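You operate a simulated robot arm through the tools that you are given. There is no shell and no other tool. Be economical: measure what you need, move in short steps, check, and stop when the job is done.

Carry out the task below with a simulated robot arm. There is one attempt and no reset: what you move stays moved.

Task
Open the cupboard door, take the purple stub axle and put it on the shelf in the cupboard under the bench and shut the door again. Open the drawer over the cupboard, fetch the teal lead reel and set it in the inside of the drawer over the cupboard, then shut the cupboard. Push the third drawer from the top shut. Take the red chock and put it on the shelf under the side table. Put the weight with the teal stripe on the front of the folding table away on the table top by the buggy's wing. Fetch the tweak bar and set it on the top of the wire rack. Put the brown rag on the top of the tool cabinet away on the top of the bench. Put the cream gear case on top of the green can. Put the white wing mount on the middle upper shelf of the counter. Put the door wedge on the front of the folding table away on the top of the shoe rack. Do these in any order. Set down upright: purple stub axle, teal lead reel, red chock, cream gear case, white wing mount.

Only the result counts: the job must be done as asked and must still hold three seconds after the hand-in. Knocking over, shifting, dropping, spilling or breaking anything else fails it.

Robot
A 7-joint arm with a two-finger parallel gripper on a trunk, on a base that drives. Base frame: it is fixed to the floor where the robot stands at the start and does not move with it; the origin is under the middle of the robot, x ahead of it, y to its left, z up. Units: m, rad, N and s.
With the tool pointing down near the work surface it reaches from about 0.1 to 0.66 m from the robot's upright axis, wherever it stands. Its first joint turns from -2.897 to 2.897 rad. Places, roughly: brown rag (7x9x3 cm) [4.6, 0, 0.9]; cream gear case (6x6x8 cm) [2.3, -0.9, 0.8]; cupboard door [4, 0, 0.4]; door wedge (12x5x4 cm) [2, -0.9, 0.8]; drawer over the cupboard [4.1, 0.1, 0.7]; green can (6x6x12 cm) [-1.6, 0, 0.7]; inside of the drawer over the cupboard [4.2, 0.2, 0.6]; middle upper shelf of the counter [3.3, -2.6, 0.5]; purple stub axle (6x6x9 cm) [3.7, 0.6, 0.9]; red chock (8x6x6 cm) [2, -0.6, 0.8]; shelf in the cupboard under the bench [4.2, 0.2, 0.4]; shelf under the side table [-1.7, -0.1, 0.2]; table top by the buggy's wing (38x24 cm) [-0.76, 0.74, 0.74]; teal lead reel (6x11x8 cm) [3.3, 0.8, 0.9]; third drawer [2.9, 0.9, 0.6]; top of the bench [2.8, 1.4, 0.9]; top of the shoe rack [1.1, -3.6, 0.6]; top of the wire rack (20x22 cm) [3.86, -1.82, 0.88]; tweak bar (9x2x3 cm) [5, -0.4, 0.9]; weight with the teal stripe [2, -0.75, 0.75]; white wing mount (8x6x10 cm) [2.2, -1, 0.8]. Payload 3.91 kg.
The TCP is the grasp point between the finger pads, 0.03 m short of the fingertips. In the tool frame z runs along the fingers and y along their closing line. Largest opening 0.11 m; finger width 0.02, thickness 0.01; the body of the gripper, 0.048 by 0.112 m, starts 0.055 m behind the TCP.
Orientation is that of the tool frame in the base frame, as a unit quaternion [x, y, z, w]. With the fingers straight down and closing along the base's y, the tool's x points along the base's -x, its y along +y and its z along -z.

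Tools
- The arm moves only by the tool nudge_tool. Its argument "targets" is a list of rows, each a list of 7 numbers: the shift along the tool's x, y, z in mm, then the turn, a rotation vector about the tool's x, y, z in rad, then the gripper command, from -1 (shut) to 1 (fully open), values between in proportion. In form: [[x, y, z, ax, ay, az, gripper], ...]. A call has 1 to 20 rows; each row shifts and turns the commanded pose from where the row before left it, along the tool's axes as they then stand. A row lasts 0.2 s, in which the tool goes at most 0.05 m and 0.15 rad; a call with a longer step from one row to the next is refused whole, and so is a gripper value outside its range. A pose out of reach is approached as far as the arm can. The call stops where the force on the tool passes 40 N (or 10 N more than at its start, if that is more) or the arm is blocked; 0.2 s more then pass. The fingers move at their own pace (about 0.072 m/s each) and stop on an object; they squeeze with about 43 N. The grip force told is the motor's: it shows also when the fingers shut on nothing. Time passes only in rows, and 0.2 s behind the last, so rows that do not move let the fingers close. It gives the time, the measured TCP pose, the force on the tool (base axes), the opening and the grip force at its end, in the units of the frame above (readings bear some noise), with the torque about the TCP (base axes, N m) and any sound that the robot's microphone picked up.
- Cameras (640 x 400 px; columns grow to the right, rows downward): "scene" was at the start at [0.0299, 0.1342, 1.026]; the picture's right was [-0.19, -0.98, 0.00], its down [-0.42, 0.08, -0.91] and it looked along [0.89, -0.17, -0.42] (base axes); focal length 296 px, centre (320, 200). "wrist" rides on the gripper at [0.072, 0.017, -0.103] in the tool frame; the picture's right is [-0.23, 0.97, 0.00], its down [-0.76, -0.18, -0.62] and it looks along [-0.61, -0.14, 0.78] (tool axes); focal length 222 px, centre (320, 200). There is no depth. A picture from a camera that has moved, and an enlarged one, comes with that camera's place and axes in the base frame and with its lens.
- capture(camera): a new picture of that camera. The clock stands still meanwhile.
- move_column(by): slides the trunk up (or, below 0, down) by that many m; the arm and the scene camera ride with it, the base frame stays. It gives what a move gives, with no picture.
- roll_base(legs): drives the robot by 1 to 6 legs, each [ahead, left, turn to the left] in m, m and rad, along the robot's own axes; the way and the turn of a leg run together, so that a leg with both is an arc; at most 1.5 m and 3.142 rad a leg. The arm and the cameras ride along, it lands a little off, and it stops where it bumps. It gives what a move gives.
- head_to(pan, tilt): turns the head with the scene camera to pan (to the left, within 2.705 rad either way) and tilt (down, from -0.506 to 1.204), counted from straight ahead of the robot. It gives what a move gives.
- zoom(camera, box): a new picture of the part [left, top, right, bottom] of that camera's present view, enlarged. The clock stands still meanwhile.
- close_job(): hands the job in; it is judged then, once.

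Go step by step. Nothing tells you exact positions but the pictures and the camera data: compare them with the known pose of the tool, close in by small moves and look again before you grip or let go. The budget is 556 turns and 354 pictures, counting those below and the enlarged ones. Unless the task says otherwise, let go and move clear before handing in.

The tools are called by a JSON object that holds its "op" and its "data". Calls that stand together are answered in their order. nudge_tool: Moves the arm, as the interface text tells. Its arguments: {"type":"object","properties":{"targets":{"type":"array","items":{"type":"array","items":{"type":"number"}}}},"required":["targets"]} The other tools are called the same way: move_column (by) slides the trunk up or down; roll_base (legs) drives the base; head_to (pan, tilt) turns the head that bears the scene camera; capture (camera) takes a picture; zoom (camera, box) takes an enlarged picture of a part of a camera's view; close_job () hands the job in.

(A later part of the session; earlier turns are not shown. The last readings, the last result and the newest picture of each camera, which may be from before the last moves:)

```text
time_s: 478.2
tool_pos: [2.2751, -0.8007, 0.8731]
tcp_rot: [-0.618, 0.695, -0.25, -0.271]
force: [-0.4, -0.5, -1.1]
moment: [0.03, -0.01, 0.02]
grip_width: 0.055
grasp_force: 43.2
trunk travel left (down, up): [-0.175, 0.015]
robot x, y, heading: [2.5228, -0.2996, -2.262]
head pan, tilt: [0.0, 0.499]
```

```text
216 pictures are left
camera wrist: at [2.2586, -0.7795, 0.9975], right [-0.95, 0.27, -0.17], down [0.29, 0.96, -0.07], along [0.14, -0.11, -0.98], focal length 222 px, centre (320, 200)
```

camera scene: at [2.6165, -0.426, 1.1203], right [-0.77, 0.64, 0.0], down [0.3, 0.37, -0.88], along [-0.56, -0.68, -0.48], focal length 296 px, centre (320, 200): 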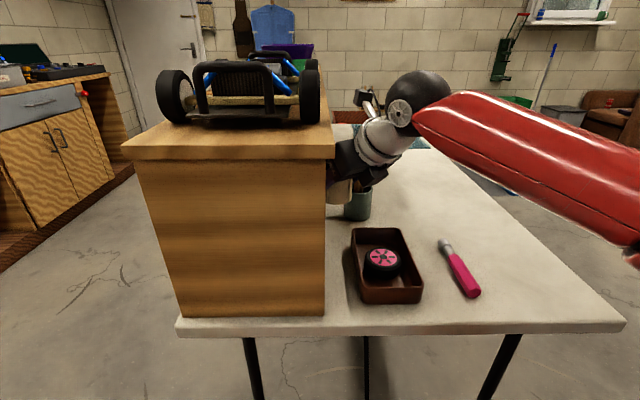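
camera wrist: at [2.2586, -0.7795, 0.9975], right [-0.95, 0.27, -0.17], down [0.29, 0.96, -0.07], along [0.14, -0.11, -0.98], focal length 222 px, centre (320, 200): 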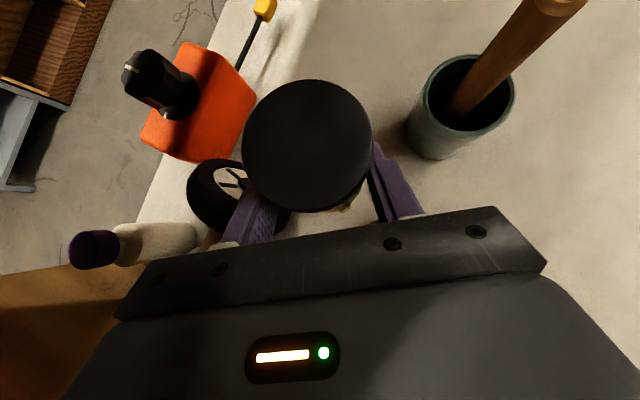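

{"op": "zoom", "data": {"camera": "wrist", "box": [60, 130, 320, 280]}}

```text
2.46 times, centred on (190, 205) of wrist
camera zoom: at [2.2586, -0.7795, 0.9975], right [-0.95, 0.27, -0.17], down [0.29, 0.96, -0.07], along [0.14, -0.11, -0.98], focal length 547 px, centre (640, 188)
```

zoom: 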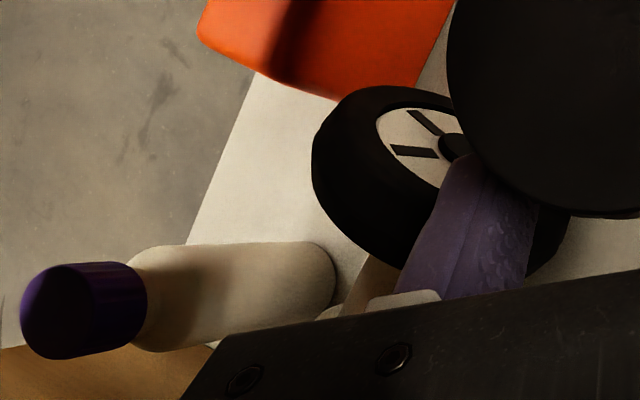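

The stand beside it is toppled; I'll come back and set it upright at its place afterwards. First carry the gear case out to the green can.

{"op": "nudge_tool", "data": {"targets": [[0, 0, -25, 0, 0, 0, -1], [0, 0, -25, 0, 0, 0, -1]]}}

{"op": "roll_base", "data": {"legs": [[-0.1, 0, 0], [0, -1.45, 0]]}}

{"op": "capture", "data": {"camera": "wrist"}}

{"op": "capture", "data": {"camera": "scene"}}

```text
time_s: 478.8
tool_pos: [2.2779, -0.7663, 0.9092]
tcp_rot: [-0.617, 0.695, -0.249, -0.272]
force: [-0.3, 0.5, -1.3]
moment: [-0.02, 0.03, 0.02]
grip_width: 0.0549
grasp_force: 42.6
trunk travel left (down, up): [-0.175, 0.015]
robot x, y, heading: [2.5156, -0.3035, -2.259]
head pan, tilt: [0.0, 0.499]
```

```text
time_s: 486.8
tool_pos: [1.227, 0.25, 0.9099]
tcp_rot: [-0.611, 0.7, -0.247, -0.274]
force: [-0.8, 0.2, -0.4]
moment: [0.02, 0.03, 0.0]
grip_width: 0.055
grasp_force: 43.0
trunk travel left (down, up): [-0.175, 0.015]
robot x, y, heading: [1.4785, 0.7113, -2.284]
head pan, tilt: [0.0, 0.499]
```

```text
214 pictures are left
camera wrist: at [1.2117, 0.2719, 1.0337], right [-0.94, 0.29, -0.17], down [0.31, 0.95, -0.07], along [0.14, -0.11, -0.98], focal length 222 px, centre (320, 200)
```

wrist: 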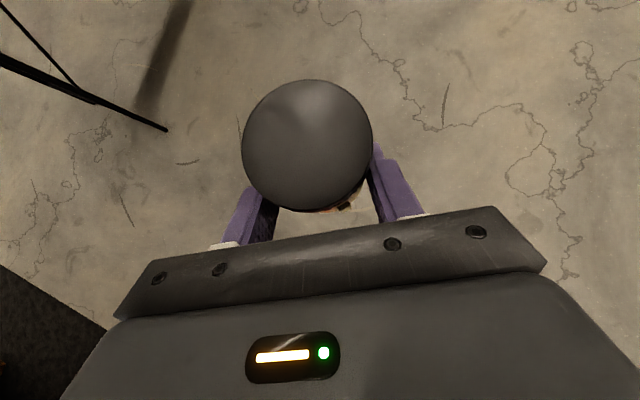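

```text
213 pictures are left
camera scene: at [1.5733, 0.5835, 1.1203], right [-0.76, 0.65, 0.0], down [0.31, 0.36, -0.88], along [-0.57, -0.67, -0.48], focal length 296 px, centre (320, 200)
```

scene: 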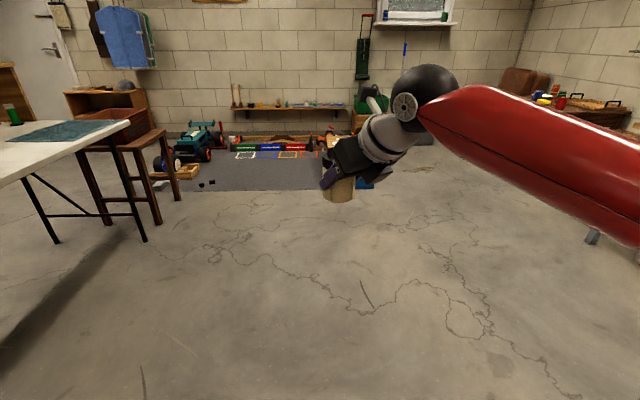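

{"op": "zoom", "data": {"camera": "scene", "box": [290, 90, 440, 220]}}

{"op": "roll_base", "data": {"legs": [[1.5, 0, 0], [0.15, 0, 0], [0, 0, -1.57], [0.72, 0, 0], [0, 0.6, 0]]}}

{"op": "head_to", "data": {"pan": 0, "tilt": 0.55}}

{"op": "capture", "data": {"camera": "scene"}}

```text
3.08 times, centred on (365, 155) of scene
camera zoom: at [1.5733, 0.5835, 1.1203], right [-0.76, 0.65, 0.0], down [0.31, 0.36, -0.88], along [-0.57, -0.67, -0.48], focal length 911 px, centre (182, 338)
```

zoom: 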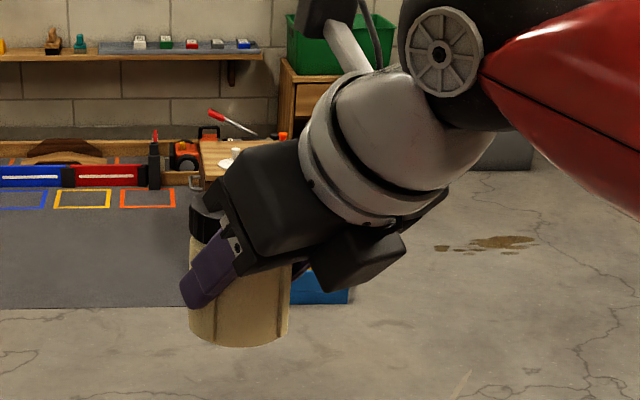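

```text
time_s: 505.6
tool_pos: [-0.9907, -0.2892, 0.9095]
tcp_rot: [0.059, 0.928, 0.017, -0.368]
force: [-0.2, 0.0, 0.6]
moment: [0.0, 0.02, -0.01]
grip_width: 0.0549
grasp_force: 43.8
trunk travel left (down, up): [-0.175, 0.015]
robot x, y, heading: [-0.53, -0.5375, 2.443]
head pan, tilt: [0.0, 0.499]
```

```text
time_s: 506.2
tool_pos: [-0.9908, -0.2887, 0.9088]
tcp_rot: [0.06, 0.927, 0.018, -0.369]
force: [-0.2, -0.3, 0.4]
moment: [0.03, 0.03, 0.03]
grip_width: 0.0549
grasp_force: 43.4
trunk travel left (down, up): [-0.175, 0.015]
robot x, y, heading: [-0.5301, -0.5358, 2.44]
head pan, tilt: [0.0, 0.55]
```

```text
211 pictures are left
camera scene: at [-0.6516, -0.6356, 1.1157], right [0.65, 0.76, 0.0], down [0.4, -0.34, -0.85], along [-0.65, 0.55, -0.52], focal length 296 px, centre (320, 200)
```

scene: 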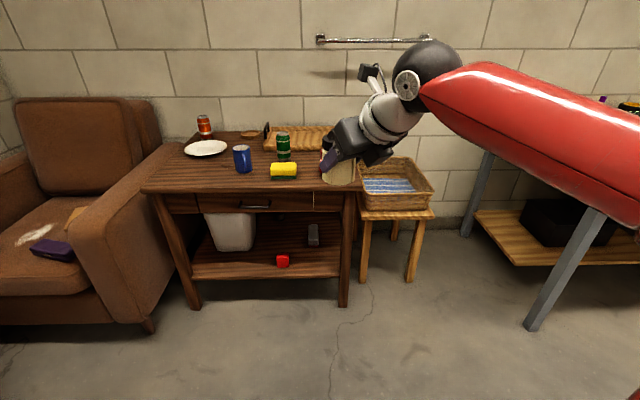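

{"op": "zoom", "data": {"camera": "scene", "box": [200, 100, 360, 220]}}

```text
3.33 times, centred on (280, 160) of scene
camera zoom: at [-0.6516, -0.6356, 1.1157], right [0.65, 0.76, 0.0], down [0.4, -0.34, -0.85], along [-0.65, 0.55, -0.52], focal length 987 px, centre (453, 333)
```

zoom: 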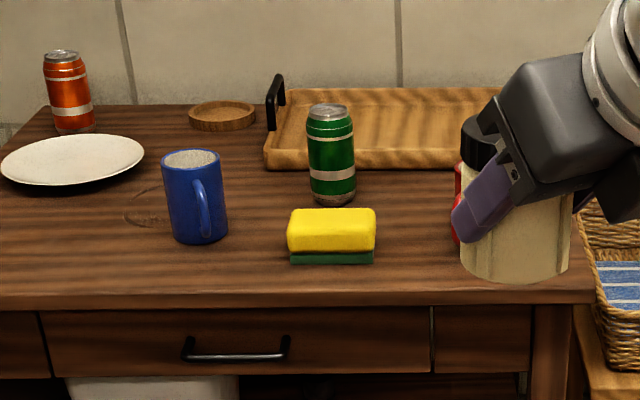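

{"op": "roll_base", "data": {"legs": [[0, 0.18, 0], [0.38, 0, 0]]}}

{"op": "capture", "data": {"camera": "scene"}}

{"op": "capture", "data": {"camera": "wrist"}}

```text
time_s: 509.7
tool_pos: [-1.3946, -0.1827, 0.9083]
tcp_rot: [0.059, 0.927, 0.017, -0.369]
force: [0.3, 0.1, -0.5]
moment: [0.02, 0.02, 0.01]
grip_width: 0.0547
grasp_force: 42.9
trunk travel left (down, up): [-0.175, 0.015]
robot x, y, heading: [-0.934, -0.4276, 2.437]
head pan, tilt: [0.0, 0.55]
```

```text
209 pictures are left
camera scene: at [-1.0563, -0.5285, 1.1157], right [0.64, 0.76, 0.0], down [0.4, -0.34, -0.85], along [-0.65, 0.55, -0.52], focal length 296 px, centre (320, 200)
```

scene: 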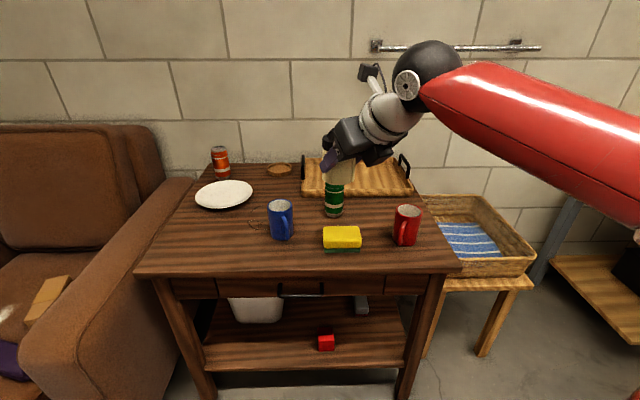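

```text
208 pictures are left
camera wrist: at [-1.3749, -0.1655, 1.0337], right [0.28, 0.94, -0.17], down [0.95, -0.3, -0.07], along [-0.11, -0.14, -0.98], focal length 222 px, centre (320, 200)
```

wrist: 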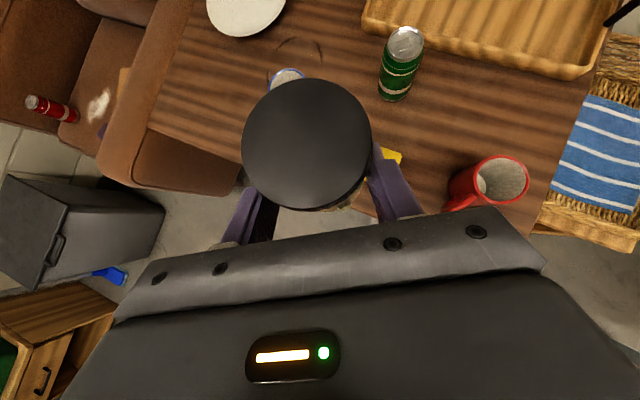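

Can at (-1.558,-0.047), top ≈0.765. Move over it.

{"op": "roll_base", "data": {"legs": [[0.185, 0, 0]]}}

{"op": "capture", "data": {"camera": "wrist"}}

{"op": "zoom", "data": {"camera": "scene", "box": [240, 100, 440, 250]}}

```text
time_s: 511.2
tool_pos: [-1.5356, -0.0631, 0.9083]
tcp_rot: [0.059, 0.928, 0.017, -0.369]
force: [0.3, 0.5, -1.5]
moment: [-0.01, -0.01, -0.01]
grip_width: 0.0551
grasp_force: 42.9
trunk travel left (down, up): [-0.175, 0.015]
robot x, y, heading: [-1.0762, -0.3124, 2.441]
head pan, tilt: [0.0, 0.55]
```

```text
207 pictures are left
camera wrist: at [-1.5152, -0.0464, 1.0337], right [0.28, 0.94, -0.17], down [0.95, -0.3, -0.07], along [-0.11, -0.14, -0.98], focal length 222 px, centre (320, 200)
```

wrist: 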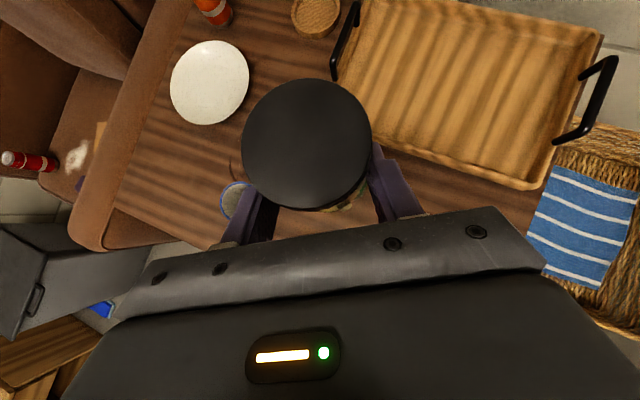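

```text
2.67 times, centred on (340, 175) of scene
camera zoom: at [-1.197, -0.4097, 1.1157], right [0.65, 0.76, 0.0], down [0.4, -0.34, -0.85], along [-0.65, 0.55, -0.52], focal length 790 px, centre (267, 267)
```

zoom: 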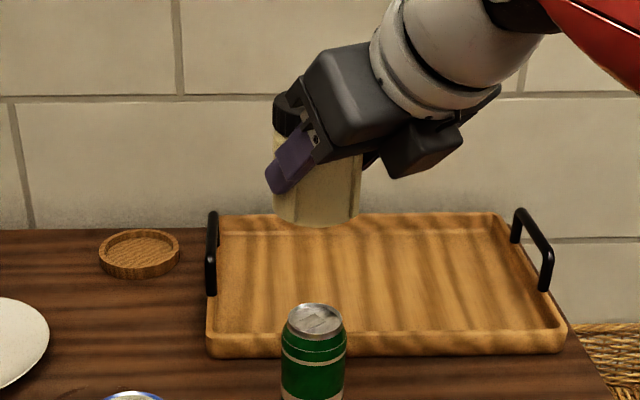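

{"op": "nudge_tool", "data": {"targets": [[-13.6, 4.8, 21.5, 0, 0, 0, -1], [-13.6, 4.8, 21.5, 0, 0, 0, -1]]}}

{"op": "zoom", "data": {"camera": "scene", "box": [260, 130, 400, 260]}}

{"op": "capture", "data": {"camera": "wrist"}}

```text
time_s: 511.8
tool_pos: [-1.5434, -0.0532, 0.858]
tcp_rot: [0.059, 0.928, 0.017, -0.368]
force: [0.1, -0.3, 0.2]
moment: [0.01, -0.02, 0.0]
grip_width: 0.0551
grasp_force: 43.0
trunk travel left (down, up): [-0.175, 0.015]
robot x, y, heading: [-1.0727, -0.3098, 2.437]
head pan, tilt: [0.0, 0.55]
```

```text
3.08 times, centred on (330, 195) of scene
camera zoom: at [-1.1969, -0.4098, 1.1158], right [0.65, 0.76, 0.0], down [0.4, -0.34, -0.85], along [-0.65, 0.55, -0.52], focal length 911 px, centre (289, 215)
```

zoom: 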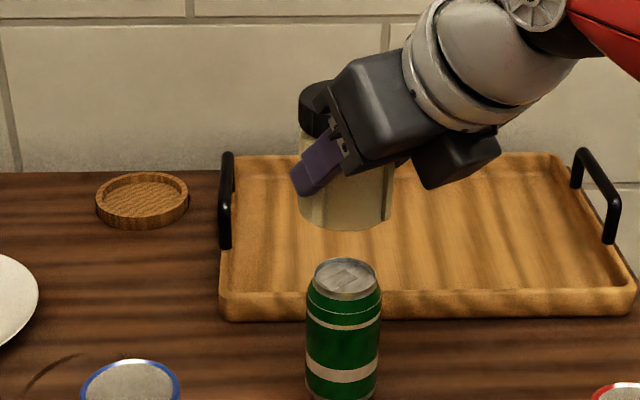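

```text
204 pictures are left
camera wrist: at [-1.524, -0.0367, 0.983], right [0.28, 0.94, -0.17], down [0.95, -0.3, -0.07], along [-0.11, -0.14, -0.98], focal length 222 px, centre (320, 200)
```

wrist: 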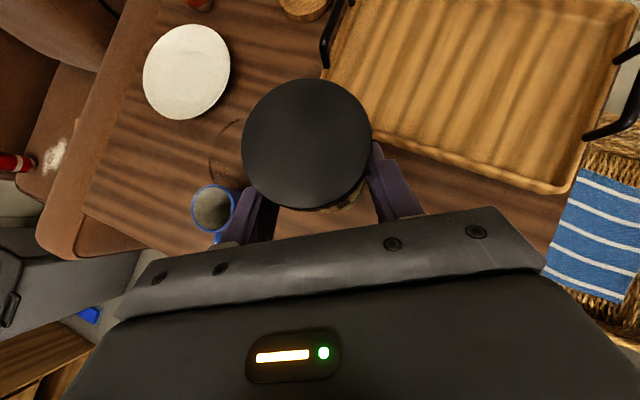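

{"op": "nudge_tool", "data": {"targets": [[-11.5, 0.2, 16.5, 0, 0, 0, -1], [-10.3, 0.1, 10.9, 0, 0, 0, -1]]}}

{"op": "zoom", "data": {"camera": "scene", "box": [260, 130, 400, 260]}}

```text
time_s: 512.4
tool_pos: [-1.5476, -0.0538, 0.8231]
tcp_rot: [0.058, 0.928, 0.017, -0.369]
force: [0.0, -0.3, 0.6]
moment: [0.04, -0.02, 0.0]
grip_width: 0.055
grasp_force: 42.8
trunk travel left (down, up): [-0.175, 0.015]
robot x, y, heading: [-1.0722, -0.3082, 2.442]
head pan, tilt: [0.0, 0.55]
```

```text
3.08 times, centred on (330, 195) of scene
camera zoom: at [-1.1969, -0.4097, 1.1157], right [0.65, 0.76, 0.0], down [0.4, -0.34, -0.85], along [-0.65, 0.55, -0.52], focal length 911 px, centre (289, 215)
```

zoom: 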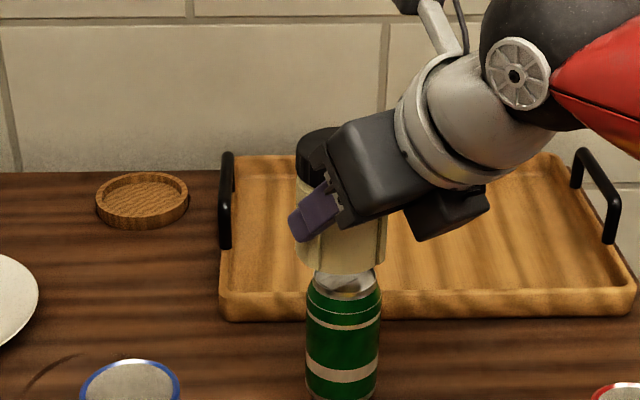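

Well centred. Lower gently to contact.

{"op": "nudge_tool", "data": {"targets": [[-2.7, 0, 2.9, 0, 0, 0, -1], [-2.7, 0, 2.9, 0, 0, 0, -1], [-2.1, 0, 2.2, 0, 0, 0, -1]]}}

{"op": "zoom", "data": {"camera": "scene", "box": [260, 130, 400, 260]}}

```text
time_s: 513.2
tool_pos: [-1.5471, -0.0526, 0.8129]
tcp_rot: [0.06, 0.928, 0.018, -0.368]
force: [0.5, 0.5, -0.2]
moment: [-0.01, 0.01, 0.0]
grip_width: 0.055
grasp_force: 43.1
trunk travel left (down, up): [-0.175, 0.015]
robot x, y, heading: [-1.0723, -0.3096, 2.439]
head pan, tilt: [0.0, 0.55]
```

```text
3.08 times, centred on (330, 195) of scene
camera zoom: at [-1.197, -0.4097, 1.1157], right [0.65, 0.76, 0.0], down [0.4, -0.34, -0.85], along [-0.65, 0.55, -0.52], focal length 911 px, centre (289, 215)
```

zoom: 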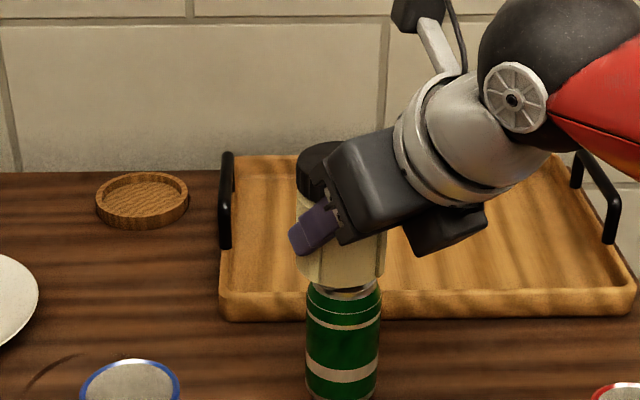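

{"op": "nudge_tool", "data": {"targets": [[-1.4, 0.3, 1.5, 0, 0, 0, -1], [-1.4, 0.3, 1.5, 0, 0, 0, -1], [-1.4, 0.3, 1.5, 0, 0, 0, -1]]}}

```text
time_s: 514.0
tool_pos: [-1.5476, -0.0524, 0.8068]
tcp_rot: [0.06, 0.927, 0.018, -0.369]
force: [0.5, 0.3, -0.2]
moment: [-0.02, -0.01, 0.02]
grip_width: 0.055
grasp_force: 42.7
trunk travel left (down, up): [-0.175, 0.015]
robot x, y, heading: [-1.0763, -0.3115, 2.439]
head pan, tilt: [0.0, 0.55]
```

{"op": "nudge_tool", "data": {"targets": [[-1.4, 0, 1.5, 0, 0, 0, -1], [-1.4, 0, 1.5, 0, 0, 0, -1], [0, 0, 0, 0, 0, 0, -1]]}}

{"op": "zoom", "data": {"camera": "scene", "box": [280, 150, 380, 240]}}

```text
time_s: 514.8
tool_pos: [-1.548, -0.0517, 0.8028]
tcp_rot: [0.06, 0.927, 0.018, -0.369]
force: [-0.3, 0.1, 0.3]
moment: [-0.02, 0.0, 0.01]
grip_width: 0.0548
grasp_force: 43.0
trunk travel left (down, up): [-0.175, 0.015]
robot x, y, heading: [-1.0727, -0.3055, 2.442]
head pan, tilt: [0.0, 0.55]
```

```text
4.44 times, centred on (330, 195) of scene
camera zoom: at [-1.197, -0.4097, 1.1157], right [0.65, 0.76, 0.0], down [0.4, -0.34, -0.85], along [-0.65, 0.55, -0.52], focal length 1316 px, centre (276, 222)
```

zoom: 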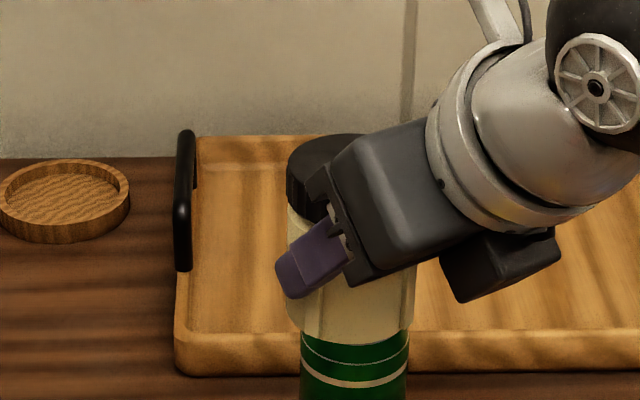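

{"op": "nudge_tool", "data": {"targets": [[-1.4, 0, 1.5, 0, 0, 0, -1], [-1.4, 0, 1.5, 0, 0, 0, -1], [0, 0, 0, 0, 0, 0, -1]]}}

```text
time_s: 515.6
tool_pos: [-1.5477, -0.0521, 0.7998]
tcp_rot: [0.059, 0.927, 0.018, -0.37]
force: [1.2, 0.7, 9.6]
moment: [0.22, 0.08, -0.04]
grip_width: 0.0549
grasp_force: 42.6
trunk travel left (down, up): [-0.175, 0.015]
robot x, y, heading: [-1.0713, -0.3129, 2.44]
head pan, tilt: [0.0, 0.55]
```

Contact (10 N). Open gently and withdraw along the tool axis.

{"op": "nudge_tool", "data": {"targets": [[0.5, 0, -0.5, 0, 0, 0, -1], [0, 0, 0, 0, 0, 0, 0.1], [0, 0, 0, 0, 0, 0, 0.4], [0, 0, 0, 0, 0, 0, 0.4], [0, 0, 0, 0, 0, 0, 0.4]]}}

{"op": "zoom", "data": {"camera": "scene", "box": [280, 150, 380, 240]}}

{"op": "capture", "data": {"camera": "wrist"}}

```text
time_s: 516.8
tool_pos: [-1.5468, -0.0519, 0.7992]
tcp_rot: [0.059, 0.927, 0.017, -0.369]
force: [0.4, -0.2, -0.5]
moment: [0.04, 0.03, 0.01]
grip_width: 0.077
grasp_force: 0.0
trunk travel left (down, up): [-0.175, 0.015]
robot x, y, heading: [-1.0713, -0.3137, 2.435]
head pan, tilt: [0.0, 0.55]
```

```text
4.44 times, centred on (330, 195) of scene
camera zoom: at [-1.1969, -0.4097, 1.1157], right [0.65, 0.76, 0.0], down [0.4, -0.34, -0.85], along [-0.65, 0.55, -0.52], focal length 1316 px, centre (276, 222)
```

zoom: 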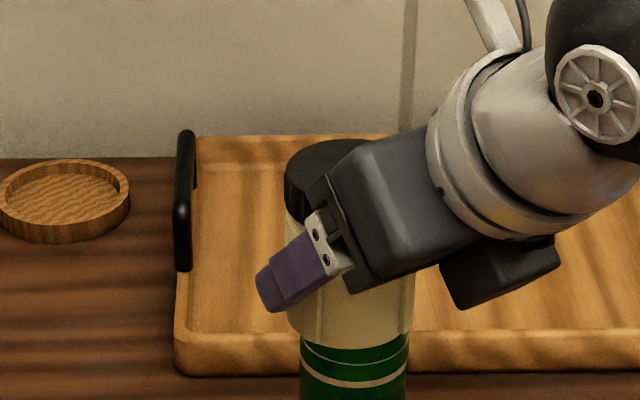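

```text
199 pictures are left
camera wrist: at [-1.5267, -0.0351, 0.924], right [0.28, 0.94, -0.17], down [0.95, -0.3, -0.07], along [-0.11, -0.14, -0.98], focal length 222 px, centre (320, 200)
```

wrist: 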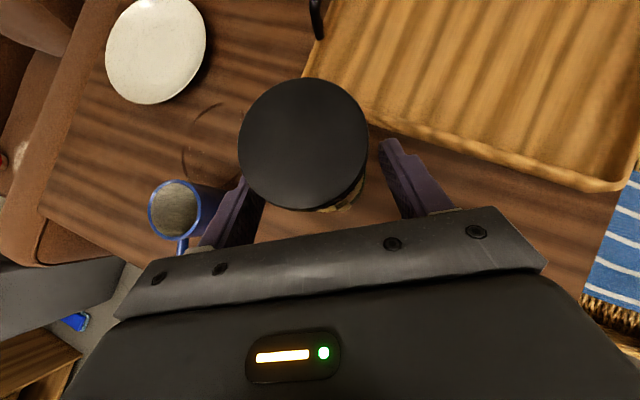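

{"op": "nudge_tool", "data": {"targets": [[0, -4, 0, 0, 0, 0, 0.6], [0, 0, 0, 0, 0, 0, 0.6], [0, 0, -15, 0, 0, 0, 0.6], [0, 0, -25, 0, 0, 0, 0.6], [0, 0, -30, 0, 0, 0, 0.6], [0, 0, -30, 0, 0, 0, 0.6]]}}

{"op": "roll_base", "data": {"legs": [[-0.3, 0, 0]]}}

{"op": "capture", "data": {"camera": "scene"}}

```text
time_s: 518.2
tool_pos: [-1.4783, -0.0631, 0.8719]
tcp_rot: [0.058, 0.928, 0.017, -0.368]
force: [-0.8, 0.1, -0.8]
moment: [-0.02, 0.01, -0.03]
grip_width: 0.0882
grasp_force: 0.0
trunk travel left (down, up): [-0.175, 0.015]
robot x, y, heading: [-1.074, -0.3082, 2.44]
head pan, tilt: [0.0, 0.55]
```

```text
time_s: 520.3
tool_pos: [-1.2507, -0.2548, 0.8712]
tcp_rot: [0.061, 0.928, 0.018, -0.368]
force: [0.0, -0.2, 0.2]
moment: [0.0, -0.02, 0.0]
grip_width: 0.0877
grasp_force: 0.1
trunk travel left (down, up): [-0.175, 0.015]
robot x, y, heading: [-0.8477, -0.5022, 2.436]
head pan, tilt: [0.0, 0.55]
```

```text
198 pictures are left
camera scene: at [-0.9692, -0.6025, 1.1157], right [0.65, 0.76, 0.0], down [0.4, -0.34, -0.85], along [-0.65, 0.55, -0.52], focal length 296 px, centre (320, 200)
```

scene: 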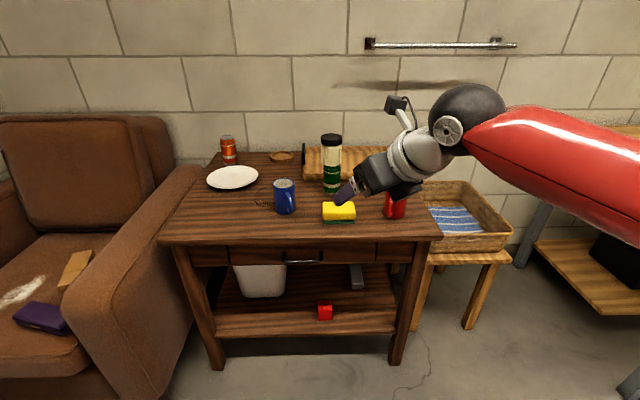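

Gear case stands on the can. Now go back to the folding table to see the toppled stand.

{"op": "roll_base", "data": {"legs": [[0, -0.7, 0], [-0.9, 0, 0], [0, 0, -1.55], [0, 0, -1.55], [0.45, 0.8, 0]]}}

{"op": "head_to", "data": {"pan": 0, "tilt": 0.4}}

{"op": "capture", "data": {"camera": "scene"}}

```text
time_s: 540.4
tool_pos: [1.5561, -0.4179, 0.8729]
tcp_rot: [0.929, -0.039, 0.369, 0.009]
force: [0.3, -0.6, -0.2]
moment: [-0.04, -0.01, -0.01]
grip_width: 0.0879
grasp_force: 0.1
trunk travel left (down, up): [-0.175, 0.015]
robot x, y, heading: [1.1431, -0.1903, -0.659]
head pan, tilt: [0.0, 0.55]
```

```text
time_s: 541.1
tool_pos: [1.5554, -0.4195, 0.8729]
tcp_rot: [0.929, -0.04, 0.369, 0.01]
force: [-0.5, 0.1, 1.2]
moment: [0.03, 0.0, 0.01]
grip_width: 0.0882
grasp_force: 0.0
trunk travel left (down, up): [-0.175, 0.015]
robot x, y, heading: [1.1402, -0.1877, -0.658]
head pan, tilt: [0.0, 0.4]
```

```text
197 pictures are left
camera scene: at [1.26, -0.0905, 1.1294], right [-0.61, -0.79, 0.0], down [-0.31, 0.24, -0.92], along [0.73, -0.56, -0.39], focal length 296 px, centre (320, 200)
```

scene: 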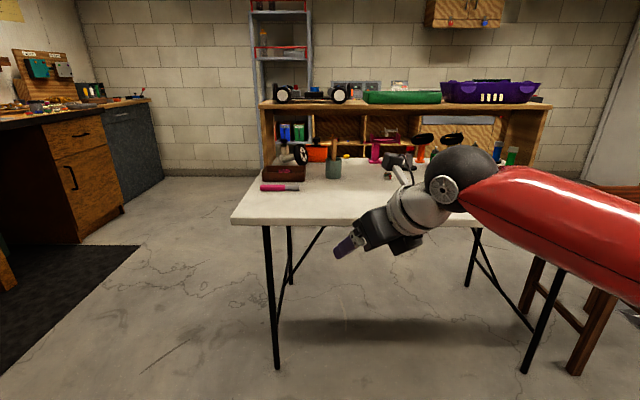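

{"op": "zoom", "data": {"camera": "scene", "box": [250, 110, 370, 200]}}

```text
4.44 times, centred on (310, 155) of scene
camera zoom: at [1.26, -0.0905, 1.1294], right [-0.61, -0.79, 0.0], down [-0.31, 0.24, -0.92], along [0.73, -0.56, -0.39], focal length 1316 px, centre (364, 400)
```

zoom: 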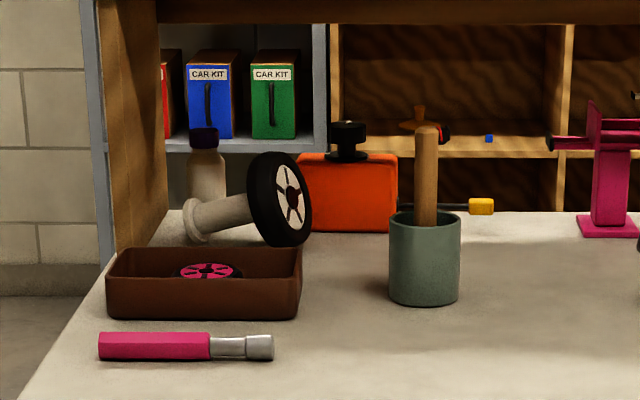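

I can see the stand lying on its side with the wheel to the right. Plan: grip its tyre from the front side, turn it upright, and put it back. First unwind the wrist in free air.

{"op": "roll_base", "data": {"legs": [[-0.2, 0.8, 0], [0, 0, -1.58]]}}

{"op": "nudge_tool", "data": {"targets": [[0, 0, 0, 0, -0.15, 0, 1], [0, 0, 0, 0, -0.15, 0, 1], [0, 0, 0, 0, -0.15, 0, 1], [0, 0, 0, 0, -0.15, 0, 1], [0, 0, 0, 0, -0.15, 0, 1], [0, 0, 0, 0, 0, 0.147, 1], [0, 0, 0, 0, 0, 0.147, 1], [0, 0, 0, 0, 0, 0.147, 1], [0, 0, 0, 0, 0, 0.147, 1], [0, 0, 0, 0, 0, 0.147, 1], [0, 0, 0, 0, 0, 0.147, 1], [0, 0, 0, 0, 0, 0.147, 1], [0, 0, 0, 0, 0, 0.147, 1], [0, 0, 0, 0, 0, 0.147, 1], [0, 0, 0, 0, 0, 0.147, 1], [0, 0, 0, 0, 0, 0.147, 1], [0, 0, 0, 0, 0, 0.147, 1], [0, 0, 0, 0, 0, 0.147, 1], [0, 0, 0, 0, 0, 0.147, 1], [0, 0, 0, 0, 0, 0.147, 1]]}}

{"op": "nudge_tool", "data": {"targets": [[0, 0, 0, 0, 0, 0.147, 1], [0, 0, 0, 0, 0, 0.147, 1], [0, 0, 0, 0, 0, 0.147, 1], [0, 0, 0, 0, 0, 0.147, 1], [0, 0, 0, 0, 0, 0.147, 1], [0, 0, 0, 0, 0, 0.147, 1], [0, 0, 0, 0, 0, 0.147, 1], [0, 0, 0, 0, 0, 0.147, 1], [0, 0, 0, 0, 0, 0.147, 1], [0, 0, 0, 0, 0, 0.147, 1], [0, 0, 0, 0, 0, 0.147, 1], [0, 0, 0, 0, 0, 0.147, 1], [0, 0, 0, 0, 0, 0.147, 1], [0, 0, 0, 0, 0, 0.147, 1], [0, 0, 0, 0, 0, 0.147, 1], [0, 0, 0, 0, 0, 0.147, 1], [0, 0, 0, 0, 0, 0.147, 1], [0, 0, 0, 0, 0, 0.147, 1], [0, 0, 0, 0, 0, 0.147, 1]]}}

```text
time_s: 549.4
tool_pos: [1.2383, 0.1555, 0.8717]
tcp_rot: [-0.626, 0.687, -0.253, -0.269]
force: [0.4, 0.6, -0.4]
moment: [0.0, -0.03, 0.01]
grip_width: 0.0881
grasp_force: 0.1
trunk travel left (down, up): [-0.175, 0.015]
robot x, y, heading: [1.4702, 0.5672, -2.24]
head pan, tilt: [0.0, 0.4]
```

```text
time_s: 553.6
tool_pos: [1.2389, 0.1544, 0.8721]
tcp_rot: [0.354, 0.935, -0.001, 0.006]
force: [1.5, -1.5, -0.7]
moment: [0.01, 0.01, 0.03]
grip_width: 0.11
grasp_force: 0.1
trunk travel left (down, up): [-0.175, 0.015]
robot x, y, heading: [1.4707, 0.5702, -2.237]
head pan, tilt: [0.0, 0.4]
```

```text
time_s: 557.6
tool_pos: [1.2381, 0.154, 0.8722]
tcp_rot: [0.983, -0.185, 0.006, 0.003]
force: [0.7, 0.2, 0.0]
moment: [-0.01, -0.01, -0.03]
grip_width: 0.1099
grasp_force: 0.1
trunk travel left (down, up): [-0.175, 0.015]
robot x, y, heading: [1.4726, 0.5694, -2.234]
head pan, tilt: [0.0, 0.4]
```

{"op": "nudge_tool", "data": {"targets": [[0, 0, 0, 0, 0, 0.149, 1], [0, 0, 0, 0, 0, 0.149, 1], [0, 0, 0, 0, 0.15, 0, 1], [0, 0, 0, 0, 0.15, 0, 1], [0, 0, 0, 0, 0.15, 0, 1], [0, 0, 0, 0, 0.15, 0, 1], [0, 0, 0, 0, 0.15, 0, 1], [0, 0, 0, 0, 0.15, 0, 1], [0, 0, 0, 0, 0.15, 0, 1]]}}

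{"op": "capture", "data": {"camera": "scene"}}

```text
time_s: 559.6
tool_pos: [1.2392, 0.1545, 0.873]
tcp_rot: [0.814, -0.284, 0.479, 0.168]
force: [0.0, 0.5, -0.2]
moment: [0.02, -0.01, 0.01]
grip_width: 0.1101
grasp_force: 0.1
trunk travel left (down, up): [-0.175, 0.015]
robot x, y, heading: [1.4695, 0.5678, -2.238]
head pan, tilt: [0.0, 0.4]
```

```text
195 pictures are left
camera scene: at [1.5717, 0.4449, 1.1295], right [-0.79, 0.62, 0.0], down [0.24, 0.31, -0.92], along [-0.57, -0.72, -0.39], focal length 296 px, centre (320, 200)
```

scene: 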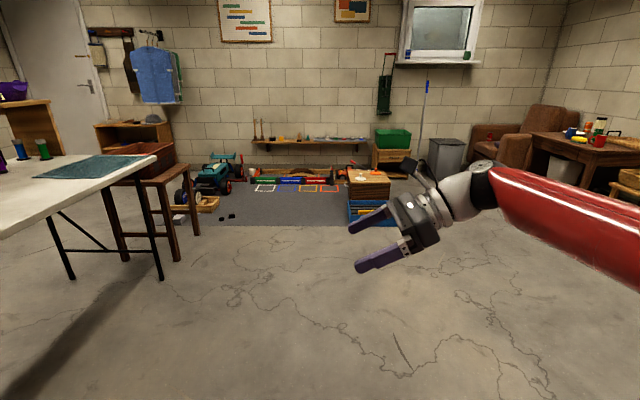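

{"op": "roll_base", "data": {"legs": [[0.07, 1.2, 0]]}}

{"op": "capture", "data": {"camera": "wrist"}}

{"op": "capture", "data": {"camera": "scene"}}

```text
time_s: 565.7
tool_pos: [2.1457, -0.6432, 0.8729]
tcp_rot: [0.815, -0.281, 0.479, 0.165]
force: [-0.7, -0.5, 0.0]
moment: [0.0, 0.0, 0.02]
grip_width: 0.1101
grasp_force: 0.0
trunk travel left (down, up): [-0.175, 0.015]
robot x, y, heading: [2.3765, -0.2292, -2.232]
head pan, tilt: [0.0, 0.4]
```

```text
194 pictures are left
camera wrist: at [2.0922, -0.6209, 0.9858], right [-0.69, -0.7, -0.2], down [-0.61, 0.7, -0.36], along [0.39, -0.13, -0.91], focal length 222 px, centre (320, 200)
```

wrist: 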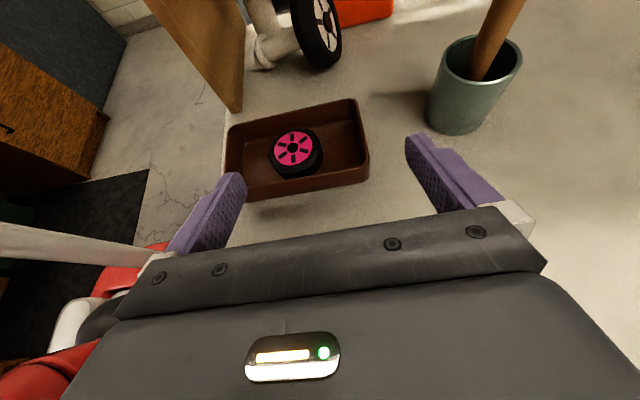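

```text
193 pictures are left
camera scene: at [2.4766, -0.35, 1.1294], right [-0.79, 0.61, 0.0], down [0.24, 0.31, -0.92], along [-0.57, -0.73, -0.39], focal length 296 px, centre (320, 200)
```

scene: 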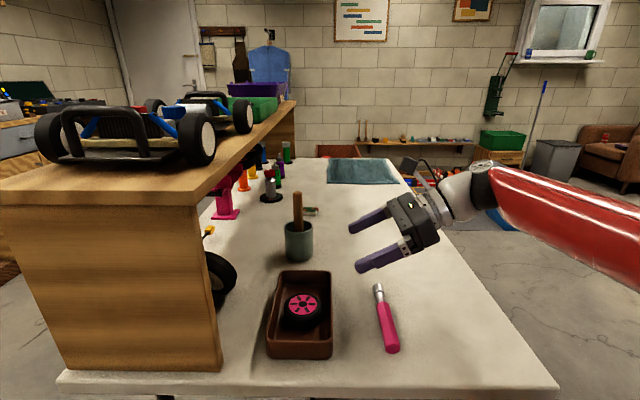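

{"op": "zoom", "data": {"camera": "wrist", "box": [220, 0, 400, 110]}}

```text
3.56 times, centred on (310, 55) of wrist
camera zoom: at [2.0922, -0.6209, 0.9858], right [-0.69, -0.7, -0.2], down [-0.61, 0.7, -0.36], along [0.39, -0.13, -0.91], focal length 790 px, centre (356, 716)
```

zoom: 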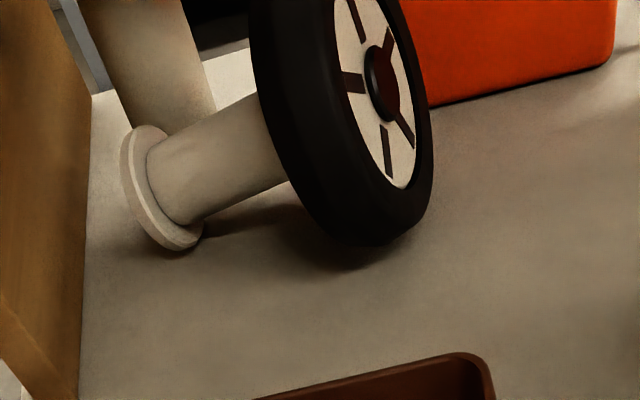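

Now I know the stand's pose well: axis from base (2.424,-0.769) to hub (2.343,-0.832). Align the fingers with the tyre's faces and go to a pre-grasp.

{"op": "nudge_tool", "data": {"targets": [[0, 0, 0, -0.105, 0, 0.0585, 0.3], [0, 0, 0, -0.105, 0, 0.0585, 0.3], [0, 0, 0, -0.065, 0, -0.112, 0.3], [0, 0, 0, -0.065, 0, -0.112, 0.3], [20.6, -18.8, 27.3, 0, 0, 0, 0.3], [20.6, -18.8, 27.3, 0, 0, 0, 0.3], [20.6, -18.8, 27.3, 0, 0, 0, 0.3], [20.6, -18.8, 27.3, 0, 0, 0, 0.3]]}}

{"op": "capture", "data": {"camera": "wrist"}}

{"op": "capture", "data": {"camera": "scene"}}

```text
time_s: 567.5
tool_pos: [2.2894, -0.7031, 0.8717]
tcp_rot: [0.796, -0.318, 0.402, 0.321]
force: [-0.7, -0.2, -0.2]
moment: [-0.01, 0.03, 0.01]
grip_width: 0.0714
grasp_force: 0.0
trunk travel left (down, up): [-0.175, 0.015]
robot x, y, heading: [2.376, -0.2252, -2.232]
head pan, tilt: [0.0, 0.4]
```

```text
191 pictures are left
camera wrist: at [2.2656, -0.6494, 0.9856], right [-0.85, -0.52, 0.06], down [-0.5, 0.77, -0.4], along [0.16, -0.37, -0.92], focal length 222 px, centre (320, 200)
```

wrist: 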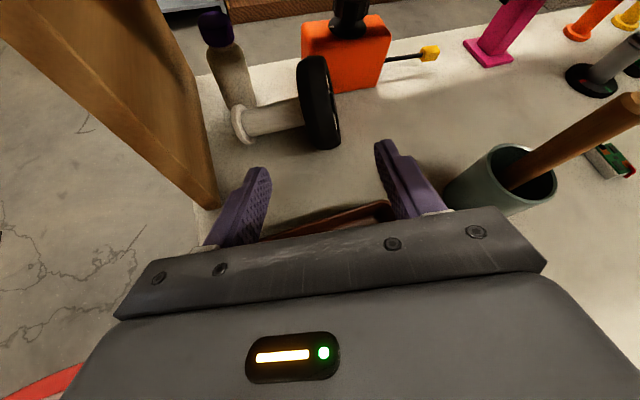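

```text
190 pictures are left
camera scene: at [2.4764, -0.3499, 1.1295], right [-0.79, 0.61, 0.0], down [0.24, 0.31, -0.92], along [-0.57, -0.73, -0.39], focal length 296 px, centre (320, 200)
```

scene: 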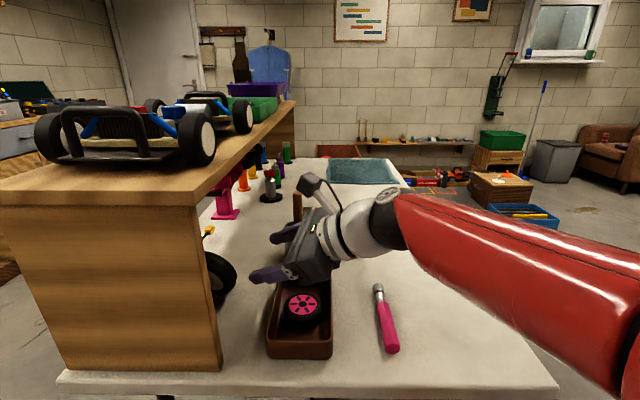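

{"op": "nudge_tool", "data": {"targets": [[0, 0, 25, 0, 0, 0, 0.3], [0, 0, 25, 0, 0, 0, 0.3], [0, 0, 20, 0, 0, 0, 0.3]]}}

{"op": "capture", "data": {"camera": "wrist"}}

```text
time_s: 568.3
tool_pos: [2.3211, -0.7566, 0.8377]
tcp_rot: [0.797, -0.317, 0.403, 0.321]
force: [-0.5, 0.9, -0.6]
moment: [-0.02, 0.01, -0.02]
grip_width: 0.0715
grasp_force: 0.0
trunk travel left (down, up): [-0.175, 0.015]
robot x, y, heading: [2.3733, -0.2295, -2.237]
head pan, tilt: [0.0, 0.4]
```

```text
189 pictures are left
camera wrist: at [2.2974, -0.7033, 0.9525], right [-0.85, -0.52, 0.06], down [-0.5, 0.77, -0.4], along [0.16, -0.37, -0.92], focal length 222 px, centre (320, 200)
```

wrist: 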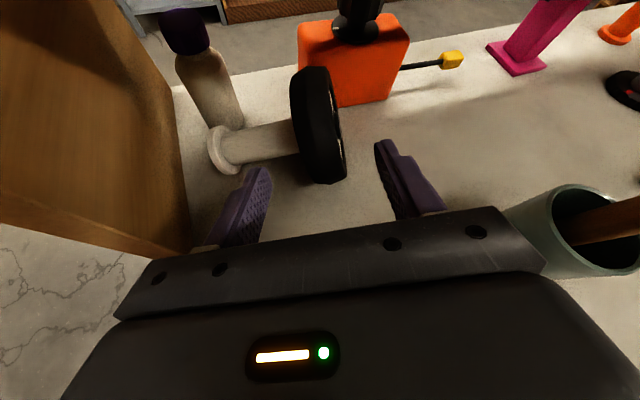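

{"op": "nudge_tool", "data": {"targets": [[0, 0, 15, 0, 0, 0, 0.2], [0, 0, 10, 0, 0, 0, 0.2]]}}

{"op": "capture", "data": {"camera": "wrist"}}

```text
time_s: 568.9
tool_pos: [2.3306, -0.7746, 0.8268]
tcp_rot: [0.796, -0.317, 0.403, 0.32]
force: [-0.3, -0.2, 0.0]
moment: [0.0, 0.0, 0.02]
grip_width: 0.0658
grasp_force: 0.0
trunk travel left (down, up): [-0.175, 0.015]
robot x, y, heading: [2.3723, -0.2252, -2.231]
head pan, tilt: [0.0, 0.4]
```

```text
188 pictures are left
camera wrist: at [2.3083, -0.723, 0.9405], right [-0.85, -0.52, 0.06], down [-0.5, 0.77, -0.4], along [0.16, -0.37, -0.92], focal length 222 px, centre (320, 200)
```

wrist: 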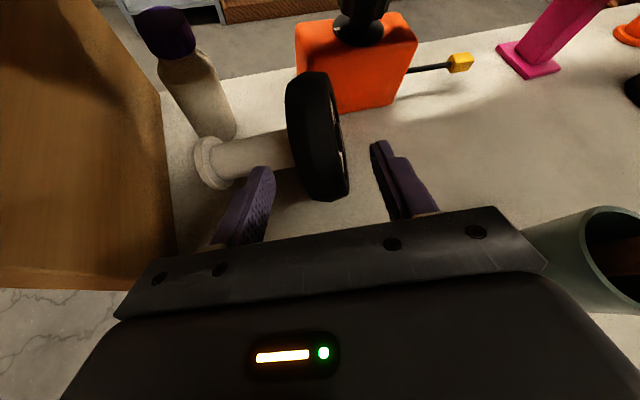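

{"op": "nudge_tool", "data": {"targets": [[0, 0, 6, 0, 0, 0, 0.2], [0, 0, 0, 0, 0, 0, -1], [0, 0, 0, 0, 0, 0, -1], [0, 0, 0, 0, 0, 0, -1], [0, 0, 0, 0, 0, 0, -1]]}}

{"op": "capture", "data": {"camera": "wrist"}}

```text
time_s: 570.1
tool_pos: [2.3347, -0.7799, 0.8242]
tcp_rot: [0.796, -0.318, 0.402, 0.322]
force: [-0.5, -1.4, 0.7]
moment: [-0.18, 0.07, -0.13]
grip_width: 0.0283
grasp_force: 43.0
trunk travel left (down, up): [-0.175, 0.015]
robot x, y, heading: [2.3751, -0.2274, -2.232]
head pan, tilt: [0.0, 0.4]
```

```text
187 pictures are left
camera wrist: at [2.3109, -0.7274, 0.938], right [-0.85, -0.52, 0.06], down [-0.5, 0.77, -0.4], along [0.16, -0.37, -0.92], focal length 222 px, centre (320, 200)
```

wrist: 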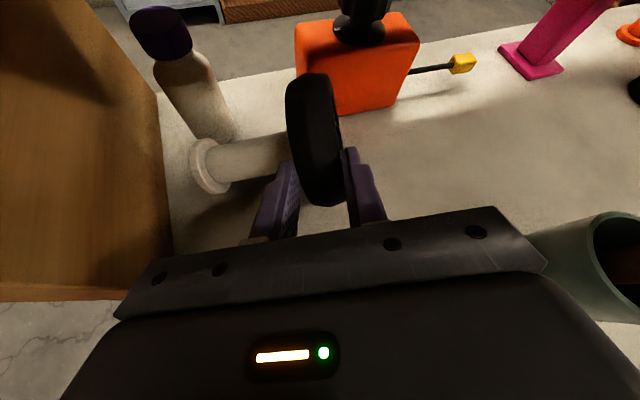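

{"op": "nudge_tool", "data": {"targets": [[12.5, 3.8, -7.2, 0, 0, 0, -1], [12.5, 3.8, -7.2, 0, 0, 0, -1], [0, 0, 0, 0, 0, 0, -1]]}}

{"op": "capture", "data": {"camera": "wrist"}}

```text
time_s: 570.9
tool_pos: [2.335, -0.7795, 0.8521]
tcp_rot: [0.797, -0.317, 0.402, 0.321]
force: [-1.0, 0.3, -1.6]
moment: [0.0, 0.05, -0.01]
grip_width: 0.0279
grasp_force: 42.8
trunk travel left (down, up): [-0.175, 0.015]
robot x, y, heading: [2.3807, -0.2248, -2.23]
head pan, tilt: [0.0, 0.4]
```

```text
186 pictures are left
camera wrist: at [2.3109, -0.7273, 0.9671], right [-0.85, -0.52, 0.06], down [-0.5, 0.77, -0.4], along [0.16, -0.36, -0.92], focal length 222 px, centre (320, 200)
```

wrist: 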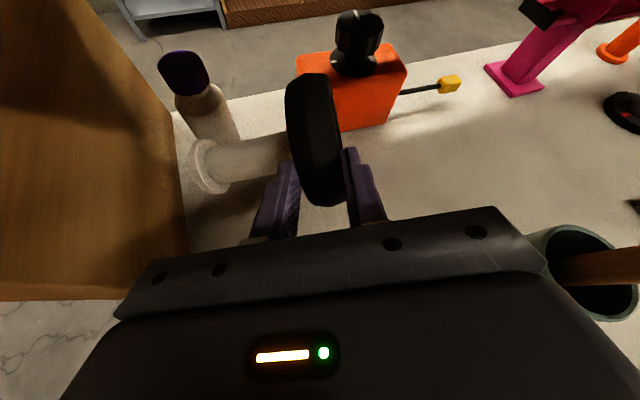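

Stand held by its tyre. Pull it out from under the shelf to open space.

{"op": "nudge_tool", "data": {"targets": [[-13.1, 11.8, -37.3, 0, 0, 0, -1], [-13.1, 11.8, -37.3, 0, 0, 0, -1], [-13.1, 11.8, -37.3, 0, 0, 0, -1], [-13.1, 11.8, -37.3, 0, 0, 0, -1], [-13.1, 11.8, -37.3, 0, 0, 0, -1], [16, 5, -10, 0, 0, 0, -1], [16, 5, -10, 0, 0, 0, -1]]}}

{"op": "capture", "data": {"camera": "wrist"}}

{"op": "capture", "data": {"camera": "scene"}}

```text
time_s: 572.5
tool_pos: [2.1748, -0.6525, 0.9402]
tcp_rot: [0.797, -0.317, 0.403, 0.32]
force: [0.1, 0.0, -1.4]
moment: [0.02, 0.05, 0.0]
grip_width: 0.0285
grasp_force: 43.3
trunk travel left (down, up): [-0.175, 0.015]
robot x, y, heading: [2.3782, -0.2273, -2.227]
head pan, tilt: [0.0, 0.4]
```

```text
185 pictures are left
camera wrist: at [2.1512, -0.6014, 1.054], right [-0.85, -0.52, 0.06], down [-0.5, 0.77, -0.4], along [0.16, -0.36, -0.92], focal length 222 px, centre (320, 200)
```

wrist: 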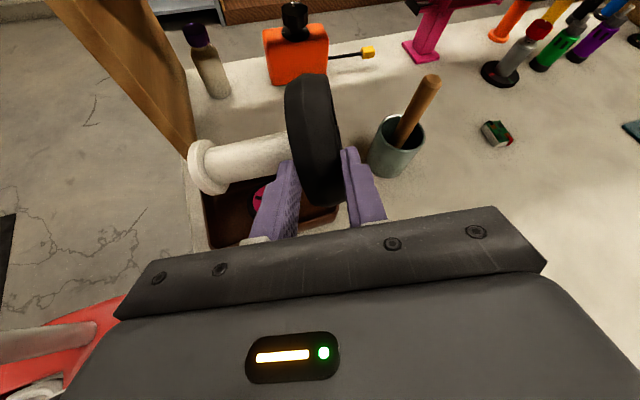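

```text
184 pictures are left
camera scene: at [2.4766, -0.3501, 1.1294], right [-0.79, 0.61, 0.0], down [0.24, 0.31, -0.92], along [-0.57, -0.73, -0.39], focal length 296 px, centre (320, 200)
```

scene: 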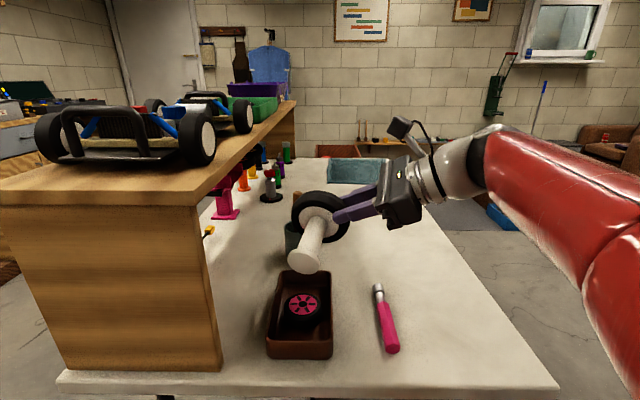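

{"op": "nudge_tool", "data": {"targets": [[0, 0, 0, -0.073, 0, -0.1264, -1], [0, 0, 0, -0.073, 0, -0.1264, -1], [0, 0, 0, -0.073, 0, -0.1264, -1], [0, 0, 0, -0.073, 0, -0.1264, -1], [0, 0, 0, -0.073, 0, -0.1264, -1], [0, 0, 0, -0.073, 0, -0.1264, -1], [0, 0, 0, -0.073, 0, -0.1264, -1], [0, 0, 0, -0.073, 0, -0.1264, -1], [0, 0, 0, -0.073, 0, -0.1264, -1]]}}

{"op": "capture", "data": {"camera": "scene"}}

```text
time_s: 574.5
tool_pos: [2.1762, -0.6535, 0.94]
tcp_rot: [0.7, 0.046, 0.052, 0.711]
force: [0.1, 0.2, -0.8]
moment: [0.12, 0.01, 0.02]
grip_width: 0.028
grasp_force: 42.9
trunk travel left (down, up): [-0.175, 0.015]
robot x, y, heading: [2.3762, -0.2271, -2.234]
head pan, tilt: [0.0, 0.4]
```

```text
183 pictures are left
camera scene: at [2.4766, -0.35, 1.1294], right [-0.79, 0.61, 0.0], down [0.24, 0.31, -0.92], along [-0.57, -0.73, -0.39], focal length 296 px, centre (320, 200)
```

scene: 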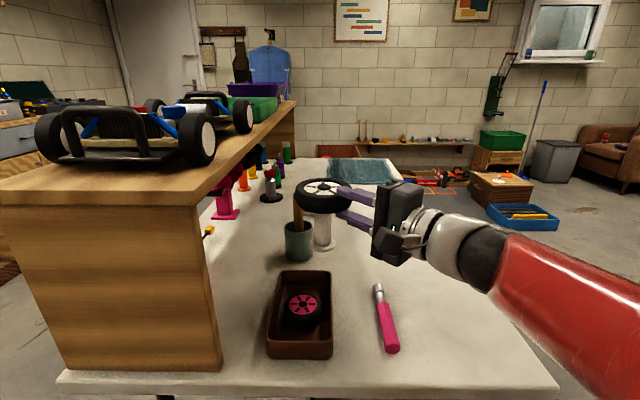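

Upright again. Yaw to point straight in and look before moving it back.

{"op": "nudge_tool", "data": {"targets": [[0, 0, 0, 0, 0.152, 0, -1], [0, 0, 0, 0, 0.152, 0, -1], [0, 0, 0, 0, 0.152, 0, -1], [0, 0, 0, 0, 0.152, 0, -1], [0, 0, 0, 0, 0.152, 0, -1], [0, -15, 0, 0, 0, 0, -1]]}}

{"op": "capture", "data": {"camera": "scene"}}

{"op": "capture", "data": {"camera": "wrist"}}

```text
refused: row 1 steps farther than a row can; nothing moved
```

```text
182 pictures are left
camera scene: at [2.4766, -0.35, 1.1294], right [-0.79, 0.61, 0.0], down [0.24, 0.31, -0.92], along [-0.57, -0.73, -0.39], focal length 296 px, centre (320, 200)
```

scene: 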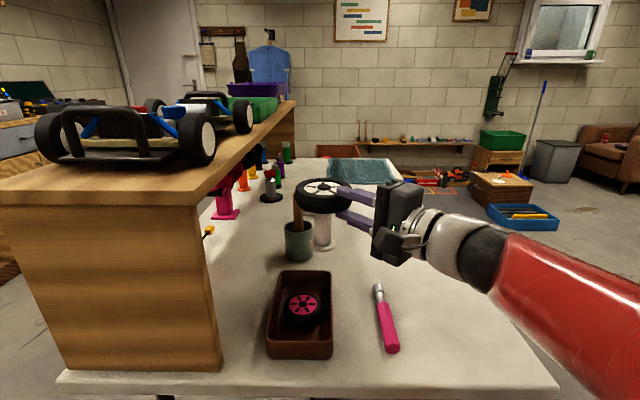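

```text
181 pictures are left
camera wrist: at [2.2326, -0.5395, 0.9558], right [-0.23, -0.02, 0.97], down [-0.84, 0.51, -0.19], along [-0.49, -0.86, -0.13], focal length 222 px, centre (320, 200)
```

wrist: 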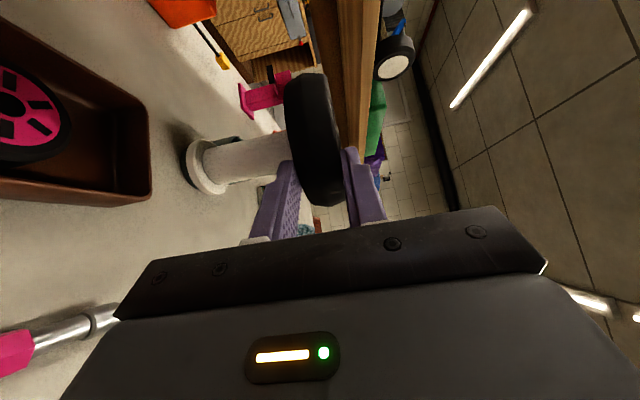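

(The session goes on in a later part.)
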